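You operate a simulated robot arm through the tools that you are given. There is no shell and no other tool. Be economical: measure what you need, move in short steps, check, and stop when the job is done.

Carry out the task below with a simulated robot arm. There is one attempt and no reset: what you move stays moved.

Task
Shut the bench drawer a.

It is judged by the outcome, as a careful person would: the job done as asked, and still so three seconds after it is handed in. It fails if anything else is knocked over, pushed out of place, dropped, spilled or broken.

Robot
A 6-joint arm with a two-finger parallel gripper on a trunk, on a base that drives. Base frame: it is fixed to the floor where the robot stands at the start and does not move with it; the origin is under the middle of the robot, x ahead of it, y to its left, z up. Units: m, degrees, N and s.
With the tool pointing down near the work surface it reaches from about 0.48 to 0.88 m from the robot's upright axis, wherever it stands. Its first joint turns from -115.0 to 115.0 degrees. Places, roughly: bench drawer a [0.6, -0.3, 0.8]. Payload 4.2 kg.
The TCP is the grasp point between the finger pads, 0.023 m short of the fingertips. In the tool frame z runs along the fingers and y along their closing line. Largest opening 0.094 m; finger width 0.038, thickness 0.01; the body of the gripper, 0.054 by 0.096 m, starts 0.039 m behind the TCP.
Orientation is told as [roll, pitch, yaw] about the base's x, y, z axes, in that order, counted from this pose: with the fingers straight down and closing along the base's y, the tool's x points along the base's -x, its y along +y and its z along -z.

Tools
- The arm moves only by the tool step_arm. Its argument "plan" is a list of rows, each a list of 7 numbers: the shift along the tool's x, y, z in m, then the turn, a rotation vector about the tool's x, y, z in degrees, then the opening, from 0 (shut) to 1 (fully open). In form: [[x, y, z, ax, ay, az, grip], ...]. A call has 1 to 20 rows; each row is the pose to reach, as a shift and turn from the pose commanded when the call began, along the tool's axes at that moment. A row lasts 0.2 s, in which the tool goes at most 0.05 m and 8.6 degrees; a call with a longer step from one row to the next is refused whole, and so is a gripper value outside its range. Where a pose cannot be reached the arm comes as near as it can. A force on the tool above 40 N (or 10 N above the force at the start of the call, whichever is more), or a blocked arm, ends the call early, and 0.2 s more pass. The fingers move at their own pace (about 0.108 m/s each) and stop on an object; they squeeze with about 20 N. The grip force told is the motor's: it shows also when the fingers shut on nothing. Time passes only in rows, and 0.2 s behind the last, so rows that repeat a pose let the fingers close. The reply holds the time, the measured pose of the TCP, the force on the tool along the base axes, the opening and the grip force, in the units named above and with some noise.
- Cameras (640 x 400 px; columns grow to the right, rows downward): "scene" is now at [0.2112, 0.125, 1.2733]; the picture's right is [-0.76, -0.65, 0.00], its down [-0.35, 0.41, -0.84] and it looks along [0.55, -0.64, -0.54] (base axes); focal length 281 px, centre (320, 200). "wrist" rides on the gripper at [0.086, 0.016, -0.074] in the tool frame; the picture's right is [-0.18, 0.98, 0.00], its down [-0.58, -0.11, -0.81] and it looks along [-0.79, -0.15, 0.59] (tool axes); focal length 243 px, centre (320, 200).
- snapshot(camera): a new picture of that camera. No time passes.
- raise_lower(by): slides the trunk up (or, below 0, down) by that many m; the arm and the scene camera ride with it, the base frame stays. It gives what a move gives, with no picture.
- drive_base(legs): drives the robot by 1 to 6 legs, each [ahead, turn to the left] in m and degrees, along the robot's own axes; the way and the turn of a leg run together, so that a leg with both is an arc; at most 1.5 m and 180 degrees a leg. The arm and the cameras ride along, it lands a little off, and it stops where it bumps. It gives what a move gives.
- pan_tilt(pan, tilt): turns the head with the scene camera to pan (to the left, within 80 degrees either way) and tilt (down, from -29 to 69), counted from straight ahead of the robot. It gives what a move gives.
- locate(camera, pixels): for up to 12 pixels [column, row] of the newest picture of that camera ("zoom" is the newest enlarged one), the place [x, y, z] in the base frame of the surface seen there, good to about 0.003 m. No time passes.
- close_up(camera, box): a new picture of the part [left, top, right, bottom] of that camera's present view, enlarged. No time passes.
- finish_job(): hands the job in; it is judged then, once.

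Go step by step. Measure first, check grasps and placings, and put right what went wrong. The budget is 80 turns and 52 pictures, counting those below and the enlarged ones. Unless the task says otherwise, let go and move clear before handing in, and close with one line.

The tools are called by a JSON object that holds its "api" and its "payload". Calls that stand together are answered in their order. step_arm: Moves the arm, as the interface text tells. Its arguments: {"type":"object","properties":{"plan":{"type":"array"}},"required":["plan"]} The other tools are called the same way: raise_lower (by) slides the trunk up or down; drive_base (legs) drives the base; pan_tilt (pan, tilt) turns the head that bears the scene camera; snapshot (camera) takes a picture; locate (camera, pixels) gives the place of the surface under pixels of a picture; close_up (camera, box) takes an enlarged picture of a part of a camera's view; finish_job () hands the job in.

At the start:

```text
time_s: 0.0
ee_pos: [0.5416, -0.2677, 1.1065]
ee_rot: [0.0, 0.0, 0.0]
wrist_force: [0.0, 0.1, -0.3]
opening: 0.0942
finger_force: 0.1
trunk travel left (down, up): [-0.625, 0.365]
robot x, y, heading: [0.0003, 0.0031, -0.3]
head pan, tilt: [-49.8, 32.5]
```

scene: 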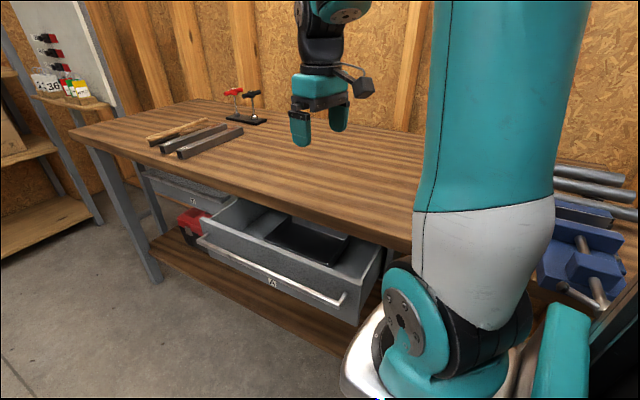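
wrist: 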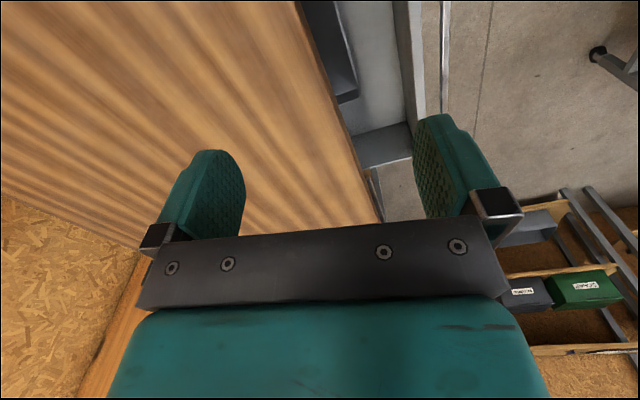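

The scene shows the drawer labelled A pulled out, with its front running from about (200,240) to (345,295). I'll measure the front, the handle and the bench edge.

{"api": "locate", "payload": {"camera": "scene", "pixels": [[205, 240], [272, 282], [342, 298], [240, 200], [383, 247], [300, 262], [290, 240], [410, 248], [230, 193], [140, 160], [180, 185], [330, 315]]}}

{"api": "close_up", "payload": {"camera": "scene", "box": [140, 160, 420, 335]}}

```text
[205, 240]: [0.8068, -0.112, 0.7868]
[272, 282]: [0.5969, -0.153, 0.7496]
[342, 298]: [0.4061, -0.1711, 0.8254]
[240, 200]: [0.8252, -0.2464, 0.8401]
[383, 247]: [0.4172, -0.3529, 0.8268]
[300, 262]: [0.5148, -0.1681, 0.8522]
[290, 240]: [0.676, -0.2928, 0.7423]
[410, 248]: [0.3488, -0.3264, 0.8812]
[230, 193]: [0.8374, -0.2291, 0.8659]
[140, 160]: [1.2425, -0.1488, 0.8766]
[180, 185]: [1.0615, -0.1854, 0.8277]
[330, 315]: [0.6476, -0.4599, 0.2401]
```

```text
2.29 times, centred on (280, 248) of scene
```

zoom: 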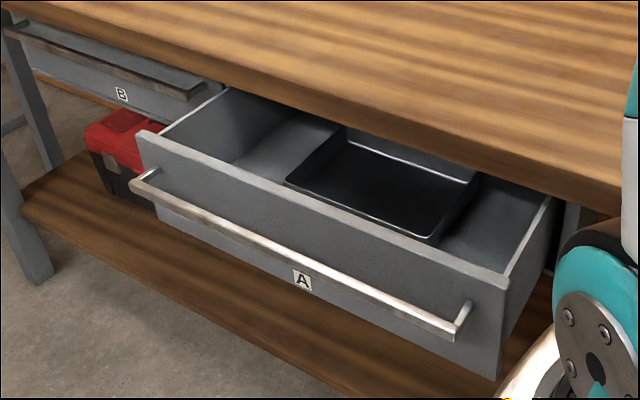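

The zoom shows the front, the handle and a tray inside, with nothing standing above the rim. I'll measure the front more precisely to get the closing direction.

{"api": "locate", "payload": {"camera": "zoom", "pixels": [[142, 134], [505, 284], [330, 210], [300, 280], [480, 350], [160, 178], [300, 250], [440, 318], [552, 200], [230, 90], [330, 122], [600, 205]]}}

```text
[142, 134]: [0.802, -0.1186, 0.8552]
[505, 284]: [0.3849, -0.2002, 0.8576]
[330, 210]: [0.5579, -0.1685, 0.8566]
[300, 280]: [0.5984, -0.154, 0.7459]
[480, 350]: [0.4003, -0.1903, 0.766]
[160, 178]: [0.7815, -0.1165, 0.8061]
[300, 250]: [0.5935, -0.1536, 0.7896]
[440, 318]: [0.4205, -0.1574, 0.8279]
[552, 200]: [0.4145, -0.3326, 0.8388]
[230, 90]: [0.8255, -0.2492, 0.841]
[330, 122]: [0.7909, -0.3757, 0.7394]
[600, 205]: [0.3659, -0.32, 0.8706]
```

The top edge of the front runs at a slope of about 0.196, so the closing direction is roughly (0.19, -0.98). The handle's middle is near (0.59, -0.125, 0.82). I'll bring the tool in front of the drawer while still high, turned to face it, with the fingers shut.

{"api": "step_arm", "payload": {"plan": [[-0.002, 0.025, 0.004, 0, 0, 7.9, 0], [-0.004, 0.05, 0.008, 0, 0, 15.8, 0], [-0.006, 0.075, 0.012, 0, 0, 23.7, 0], [-0.008, 0.1, 0.016, 0, 0, 31.6, 0], [-0.01, 0.125, 0.02, 0, 0, 39.5, 0], [-0.012, 0.15, 0.024, 0, 0, 47.4, 0], [-0.014, 0.175, 0.028, 0, 0, 55.3, 0], [-0.016, 0.2, 0.032, 0, 0, 63.2, 0], [-0.018, 0.225, 0.036, 0, 0, 71.1, 0], [-0.02, 0.25, 0.04, 0, 0, 79, 0], [-0.02, 0.25, 0.04, 0, 0, 79, 0]]}}

{"api": "snapshot", "payload": {"camera": "scene"}}

```text
time_s: 2.4
ee_pos: [0.5616, -0.0164, 1.0675]
ee_rot: [0.0, 0.1, -79.1]
wrist_force: [1.2, 0.1, -0.6]
opening: 0.0001
finger_force: 20.2
trunk travel left (down, up): [-0.625, 0.365]
robot x, y, heading: [-0.0029, 0.003, -0.1]
head pan, tilt: [-49.8, 32.5]
```

```text
48 pictures are left
```

scene: 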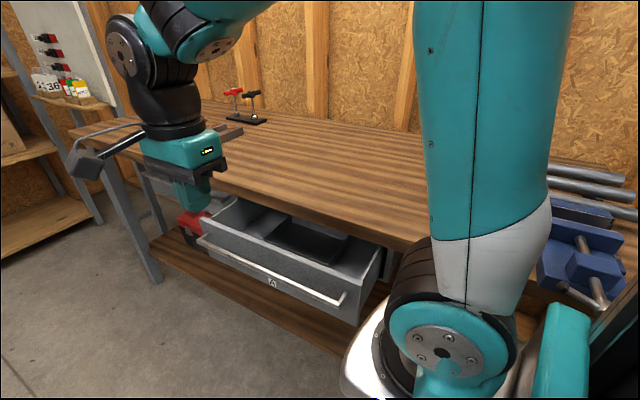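

The tool is at (0.562, -0.016, 1.068), turned as wanted and well clear. Now I'll go down to handle height in front of the drawer, tilting the fingers 30° towards the bench so the gripper body stays clear of the top.

{"api": "step_arm", "payload": {"plan": [[0, 0, 0.03, 0, -5, 0, 0], [0, 0, 0.06, 0, -10, 0, 0], [0, 0, 0.09, 0, -15, 0, 0], [0, 0, 0.12, 0, -20, 0, 0], [0, 0, 0.15, 0, -25, 0, 0], [0, 0.005, 0.18, 0, -30, 0, 0], [0, 0.005, 0.21, 0, -30, 0, 0], [-0.01, 0.005, 0.24, 0, -30, 0, 0], [-0.01, 0.005, 0.24, 0, -30, 0, 0]]}}

{"api": "snapshot", "payload": {"camera": "scene"}}

{"api": "snapshot", "payload": {"camera": "wrist"}}

```text
time_s: 4.4
ee_pos: [0.5671, -0.0271, 0.827]
ee_rot: [0.0, -30.0, -79.1]
wrist_force: [0.1, 0.4, 0.4]
opening: 0.0002
finger_force: 19.8
trunk travel left (down, up): [-0.625, 0.365]
robot x, y, heading: [-0.0027, -0.0037, -0.0]
head pan, tilt: [-49.8, 32.5]
```

```text
47 pictures are left
```

scene: 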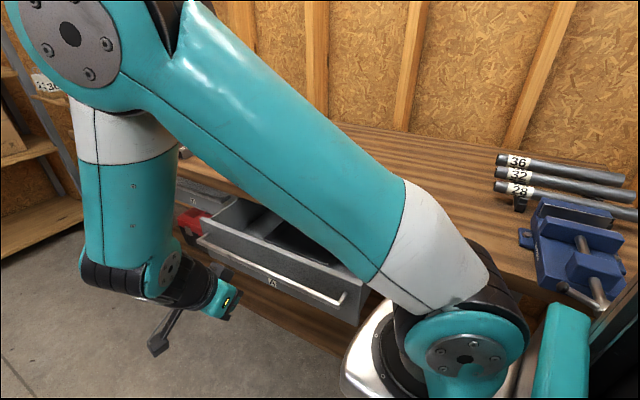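

```text
46 pictures are left
```

wrist: 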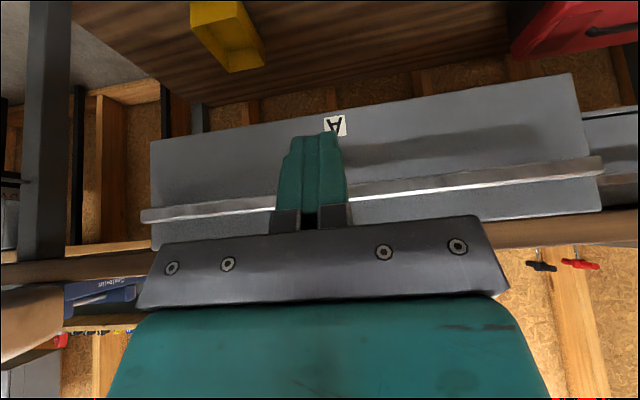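

The wrist view shows the fingers facing the front plate, with the handle bar running from (145,215) to (600,165). I'll measure the bar's height so it meets the flat of the fingers.

{"api": "locate", "payload": {"camera": "wrist", "pixels": [[240, 206], [400, 187], [550, 171], [400, 220], [240, 225], [400, 150], [300, 255]]}}

```text
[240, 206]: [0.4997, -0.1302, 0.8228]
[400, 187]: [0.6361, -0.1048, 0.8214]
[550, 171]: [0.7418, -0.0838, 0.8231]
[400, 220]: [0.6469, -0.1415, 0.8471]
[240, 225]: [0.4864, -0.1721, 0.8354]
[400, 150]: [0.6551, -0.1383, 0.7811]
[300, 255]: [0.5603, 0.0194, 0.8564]
```

The bar is at z ≈ 0.822 and y ≈ -0.115 in line with the tool. I'll lower the tool by 0.02 so the bar rests on the finger flats, then push along the closing direction.

{"api": "step_arm", "payload": {"plan": [[0.01, 0, 0.0173, 0, 0, 0, 0], [-0.003, 0, 0.0248, 0, 0, 0, 0], [-0.016, 0, 0.0323, 0, 0, 0, 0], [-0.0246, 0, 0.0373, 0, 0, 0, 0], [-0.0333, 0, 0.0423, 0, 0, 0, 0], [-0.042, 0, 0.0473, 0, 0, 0, 0], [-0.0506, 0, 0.0523, 0, 0, 0, 0], [-0.0593, 0, 0.0573, 0, 0, 0, 0], [-0.0679, 0, 0.0623, 0, 0, 0, 0], [-0.0766, 0, 0.0673, 0, 0, 0, 0]]}}

{"api": "snapshot", "payload": {"camera": "wrist"}}

```text
time_s: 6.6
ee_pos: [0.5869, -0.124, 0.8081]
ee_rot: [0.0, -30.0, -79.0]
wrist_force: [-0.3, 0.8, -0.3]
opening: 0.0
finger_force: 20.0
trunk travel left (down, up): [-0.625, 0.365]
robot x, y, heading: [-0.0027, 0.0003, 0.0]
head pan, tilt: [-49.8, 32.5]
```

```text
45 pictures are left
```

wrist: 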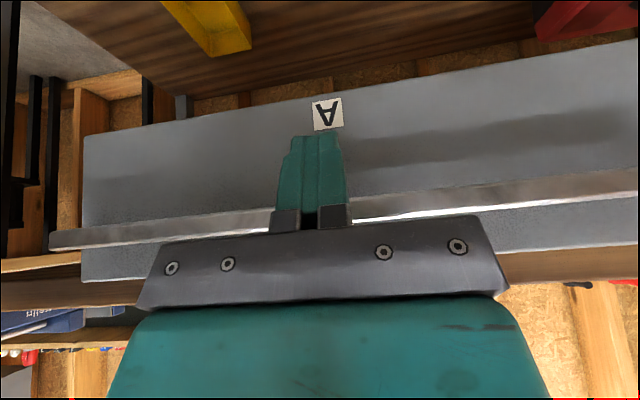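

The tool has gone 0.10 m with almost no force. I'll check whether the bar and front have moved.

{"api": "locate", "payload": {"camera": "wrist", "pixels": [[240, 222], [400, 203], [400, 235], [400, 160], [240, 190], [60, 300], [560, 250]]}}

```text
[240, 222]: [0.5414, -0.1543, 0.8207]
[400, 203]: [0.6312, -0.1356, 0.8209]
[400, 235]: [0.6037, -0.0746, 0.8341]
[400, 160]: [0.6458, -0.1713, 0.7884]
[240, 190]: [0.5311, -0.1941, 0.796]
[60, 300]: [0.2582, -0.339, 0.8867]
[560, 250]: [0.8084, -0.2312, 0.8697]
```

The bar moved back about 0.03 (now y ≈ -0.144 at the tool), so the drawer is sliding freely. I'll keep pushing another 0.09.

{"api": "step_arm", "payload": {"plan": [[-0.0087, 0, 0.005, 0, 0, 0, 0], [-0.0173, 0, 0.01, 0, 0, 0, 0], [-0.026, 0, 0.015, 0, 0, 0, 0], [-0.0346, 0, 0.02, 0, 0, 0, 0], [-0.0433, 0, 0.025, 0, 0, 0, 0], [-0.052, 0, 0.03, 0, 0, 0, 0], [-0.0606, 0, 0.035, 0, 0, 0, 0], [-0.0693, 0, 0.04, 0, 0, 0, 0], [-0.0779, 0, 0.045, 0, 0, 0, 0]]}}

{"api": "snapshot", "payload": {"camera": "wrist"}}

{"api": "snapshot", "payload": {"camera": "scene"}}

```text
time_s: 8.6
ee_pos: [0.6042, -0.2128, 0.8067]
ee_rot: [0.1, -30.0, -79.2]
wrist_force: [-0.2, -0.7, 0.7]
opening: 0.0002
finger_force: 19.5
trunk travel left (down, up): [-0.625, 0.365]
robot x, y, heading: [-0.0005, 0.0006, 0.0]
head pan, tilt: [-49.8, 32.5]
```

```text
44 pictures are left
```

wrist: 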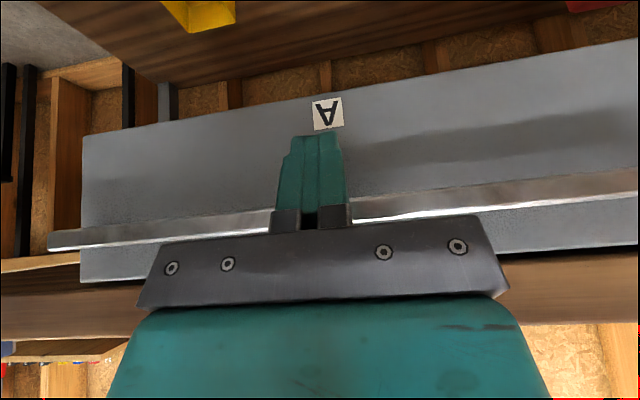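

```text
43 pictures are left
```

scene: 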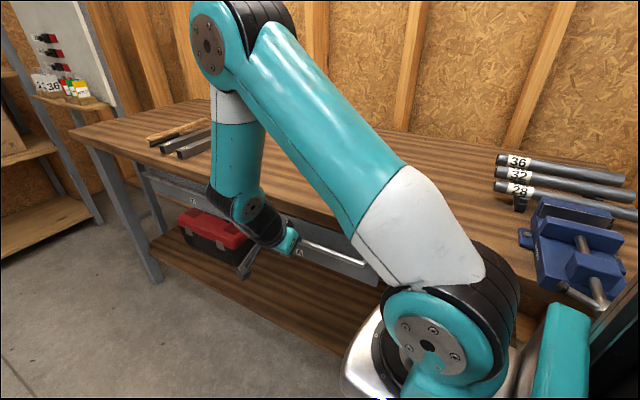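

The front is now nearly flush with the bench edge and there's still no resistance. I'll push on in small steps until it meets its stop.

{"api": "step_arm", "payload": {"plan": [[-0.0043, 0, 0.0025, 0, 0, 0, 0], [-0.0087, 0, 0.005, 0, 0, 0, 0], [-0.013, 0, 0.0075, 0, 0, 0, 0], [-0.0173, 0, 0.01, 0, 0, 0, 0], [-0.0217, 0, 0.0125, 0, 0, 0, 0], [-0.026, 0, 0.015, 0, 0, 0, 0]]}}

{"api": "snapshot", "payload": {"camera": "wrist"}}

{"api": "close_up", "payload": {"camera": "scene", "box": [130, 140, 400, 310]}}

```text
time_s: 10.0
ee_pos: [0.6103, -0.2419, 0.8082]
ee_rot: [0.0, -30.0, -79.1]
wrist_force: [0.1, -0.2, 0.1]
opening: 0.0001
finger_force: 19.7
trunk travel left (down, up): [-0.625, 0.365]
robot x, y, heading: [-0.0013, 0.0023, -0.1]
head pan, tilt: [-49.8, 32.5]
```

```text
42 pictures are left
```

wrist: 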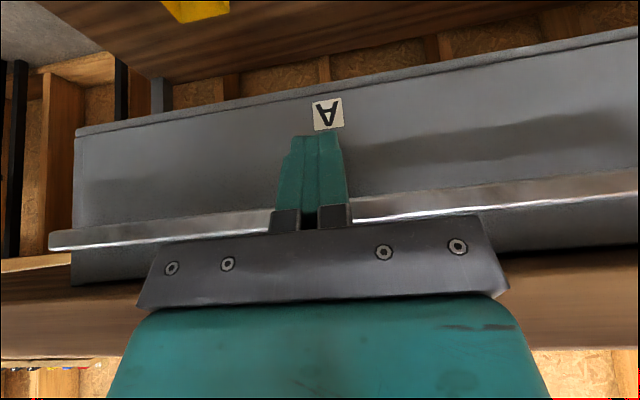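

```text
2.35 times, centred on (265, 225) of scene
```

zoom: 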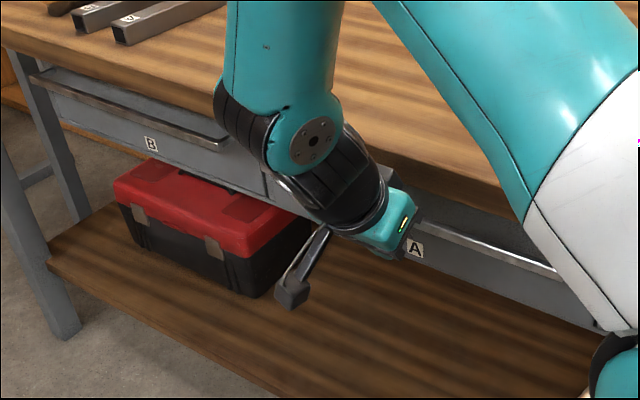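

The force is still near zero at y = -0.242. I'll compare A's front and bar with B's.

{"api": "locate", "payload": {"camera": "zoom", "pixels": [[100, 118], [200, 155], [120, 100], [180, 127], [417, 250], [500, 275], [480, 240], [540, 268], [50, 50], [430, 165]]}}

{"api": "locate", "payload": {"camera": "wrist", "pixels": [[400, 204], [400, 160], [400, 88], [400, 76], [120, 300], [240, 222], [240, 180], [120, 260]]}}

```text
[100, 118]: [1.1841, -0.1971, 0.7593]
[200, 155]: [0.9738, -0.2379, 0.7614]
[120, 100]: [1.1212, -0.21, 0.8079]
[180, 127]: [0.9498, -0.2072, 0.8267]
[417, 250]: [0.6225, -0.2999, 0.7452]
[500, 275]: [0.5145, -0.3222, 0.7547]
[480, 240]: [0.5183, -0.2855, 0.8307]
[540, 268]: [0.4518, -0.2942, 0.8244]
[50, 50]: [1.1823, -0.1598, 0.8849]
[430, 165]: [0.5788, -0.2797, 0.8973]
```

```text
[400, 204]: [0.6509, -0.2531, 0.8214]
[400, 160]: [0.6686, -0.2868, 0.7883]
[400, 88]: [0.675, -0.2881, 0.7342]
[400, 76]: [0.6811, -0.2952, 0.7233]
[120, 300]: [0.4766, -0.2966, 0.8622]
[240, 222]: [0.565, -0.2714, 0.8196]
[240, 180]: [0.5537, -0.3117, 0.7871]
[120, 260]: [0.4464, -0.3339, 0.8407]
```

B's front line extended to A's label gives y ≈ -0.307, while A is at -0.300, so about 6 mm remain. I'll push gently in 2 mm steps until it stops.

{"api": "step_arm", "payload": {"plan": [[-0.0017, 0, 0.001, 0, 0, 0, 0], [-0.0035, 0, 0.002, 0, 0, 0, 0], [-0.0052, 0, 0.003, 0, 0, 0, 0], [-0.0069, 0, 0.004, 0, 0, 0, 0], [-0.0087, 0, 0.005, 0, 0, 0, 0], [-0.0104, 0, 0.006, 0, 0, 0, 0]]}}

{"api": "snapshot", "payload": {"camera": "wrist"}}

{"api": "locate", "payload": {"camera": "wrist", "pixels": [[400, 204], [400, 160], [450, 160], [240, 180], [200, 180], [500, 160], [150, 180]]}}

```text
time_s: 11.4
ee_pos: [0.6111, -0.2481, 0.8069]
ee_rot: [-0.2, -29.5, -78.6]
wrist_force: [-3.6, 7.7, 4.4]
opening: 0.0001
finger_force: 19.5
trunk travel left (down, up): [-0.625, 0.365]
robot x, y, heading: [0.0021, 0.0047, 0.2]
head pan, tilt: [-49.8, 32.5]
stopped in row 6: the force on the tool passed its limit (the readings are from after the stop); the commanded pose is now the measured one
```

```text
40 pictures are left
```

wrist: 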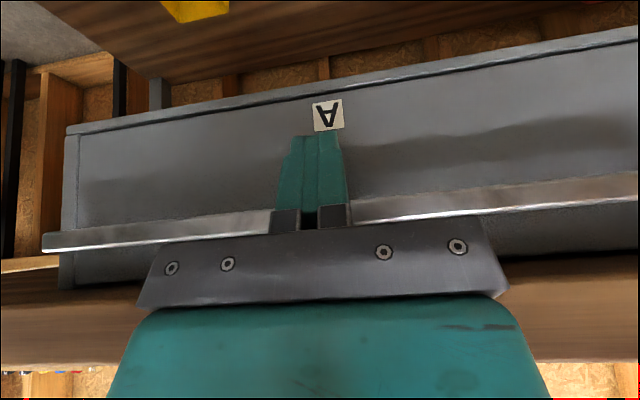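

```text
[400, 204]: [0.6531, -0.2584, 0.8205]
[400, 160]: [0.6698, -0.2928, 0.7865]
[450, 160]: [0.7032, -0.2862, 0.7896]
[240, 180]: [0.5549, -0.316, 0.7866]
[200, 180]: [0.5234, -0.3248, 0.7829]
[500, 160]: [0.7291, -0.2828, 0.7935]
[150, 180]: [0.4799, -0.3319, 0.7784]
```

The push met a firm stop at y = -0.248 and the front is within a few mm of B's line. I'll back away straight out and check whether it's really shut or something else stopped the push.

{"api": "step_arm", "payload": {"plan": [[0.013, 0, -0.0075, 0, 0, 0, 0], [0.039, 0, -0.0225, 0, 0, 0, 0], [0.065, 0, -0.0375, 0, 0, 0, 0], [0.091, 0, -0.0525, 0, 0, 0, 0], [0.117, 0, -0.0675, 0, 0, 0, 0], [0.143, 0, -0.0825, 0, 0, 0, 0], [0.169, 0, -0.0975, 0, 0, 0, 0]]}}

{"api": "snapshot", "payload": {"camera": "wrist"}}

{"api": "snapshot", "payload": {"camera": "scene"}}

```text
time_s: 13.0
ee_pos: [0.574, -0.0586, 0.8081]
ee_rot: [-0.2, -29.5, -78.7]
wrist_force: [-0.2, -0.7, 0.7]
opening: 0.0001
finger_force: 19.8
trunk travel left (down, up): [-0.625, 0.365]
robot x, y, heading: [-0.002, -0.004, 0.2]
head pan, tilt: [-49.8, 32.5]
```

```text
39 pictures are left
```

wrist: 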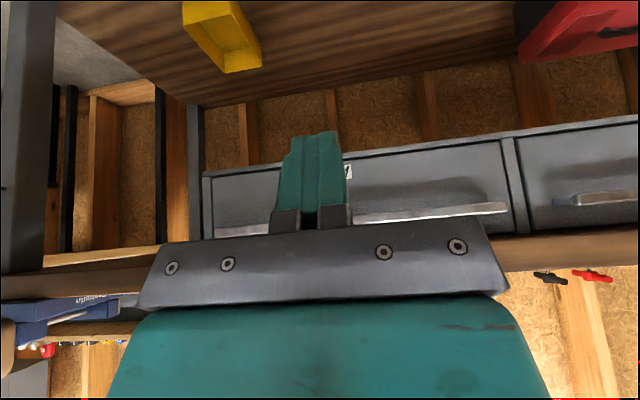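

```text
38 pictures are left
```

scene: 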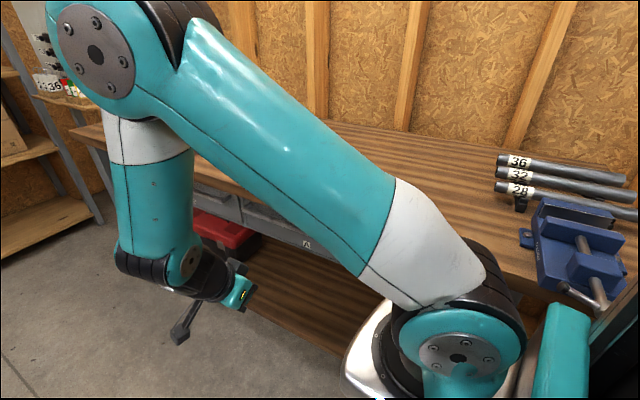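

A now looks flush in its frame in the wrist view, with the divider at (512,185) between A and B. I'll compare the two fronts and the divider numerically.

{"api": "close_up", "payload": {"camera": "wrist", "box": [400, 110, 640, 260]}}

{"api": "locate", "payload": {"camera": "wrist", "pixels": [[230, 205], [260, 200], [400, 180], [440, 175], [480, 180], [500, 190], [515, 200], [512, 170], [540, 180], [570, 170], [610, 165], [630, 160]]}}

```text
2.67 times, centred on (520, 185) of wrist
```

zoom: 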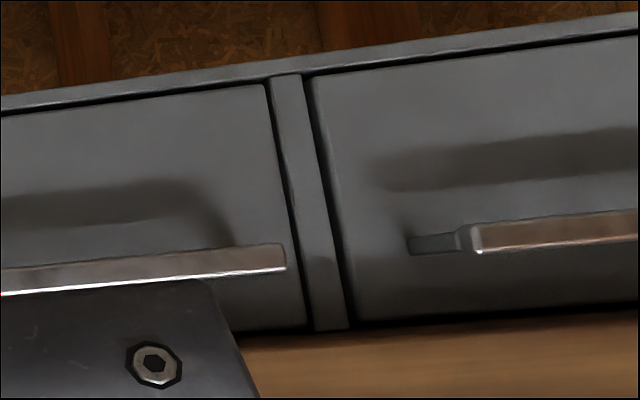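

```text
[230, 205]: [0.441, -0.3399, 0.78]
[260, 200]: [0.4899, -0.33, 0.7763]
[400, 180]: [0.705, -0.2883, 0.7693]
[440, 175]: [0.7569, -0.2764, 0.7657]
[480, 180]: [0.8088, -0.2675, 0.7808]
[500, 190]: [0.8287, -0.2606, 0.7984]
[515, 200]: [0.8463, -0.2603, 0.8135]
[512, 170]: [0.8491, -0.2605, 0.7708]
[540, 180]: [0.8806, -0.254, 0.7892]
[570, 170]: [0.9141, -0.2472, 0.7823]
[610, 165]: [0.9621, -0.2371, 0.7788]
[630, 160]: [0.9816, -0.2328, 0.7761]
```

A's front, the divider and B's front all lie on one line: A at (0.809, -0.2675), divider at (0.849, -0.2605), B at (0.982, -0.233). The drawer is fully home and the arm is about 0.2 m clear, so I'm handing in.

{"api": "finish_job", "payload": {}}

```text
The job is handed in.
```

Bench drawer A is shut, flush with its frame and drawer B, and the arm is clear; I saw nothing else disturbed.
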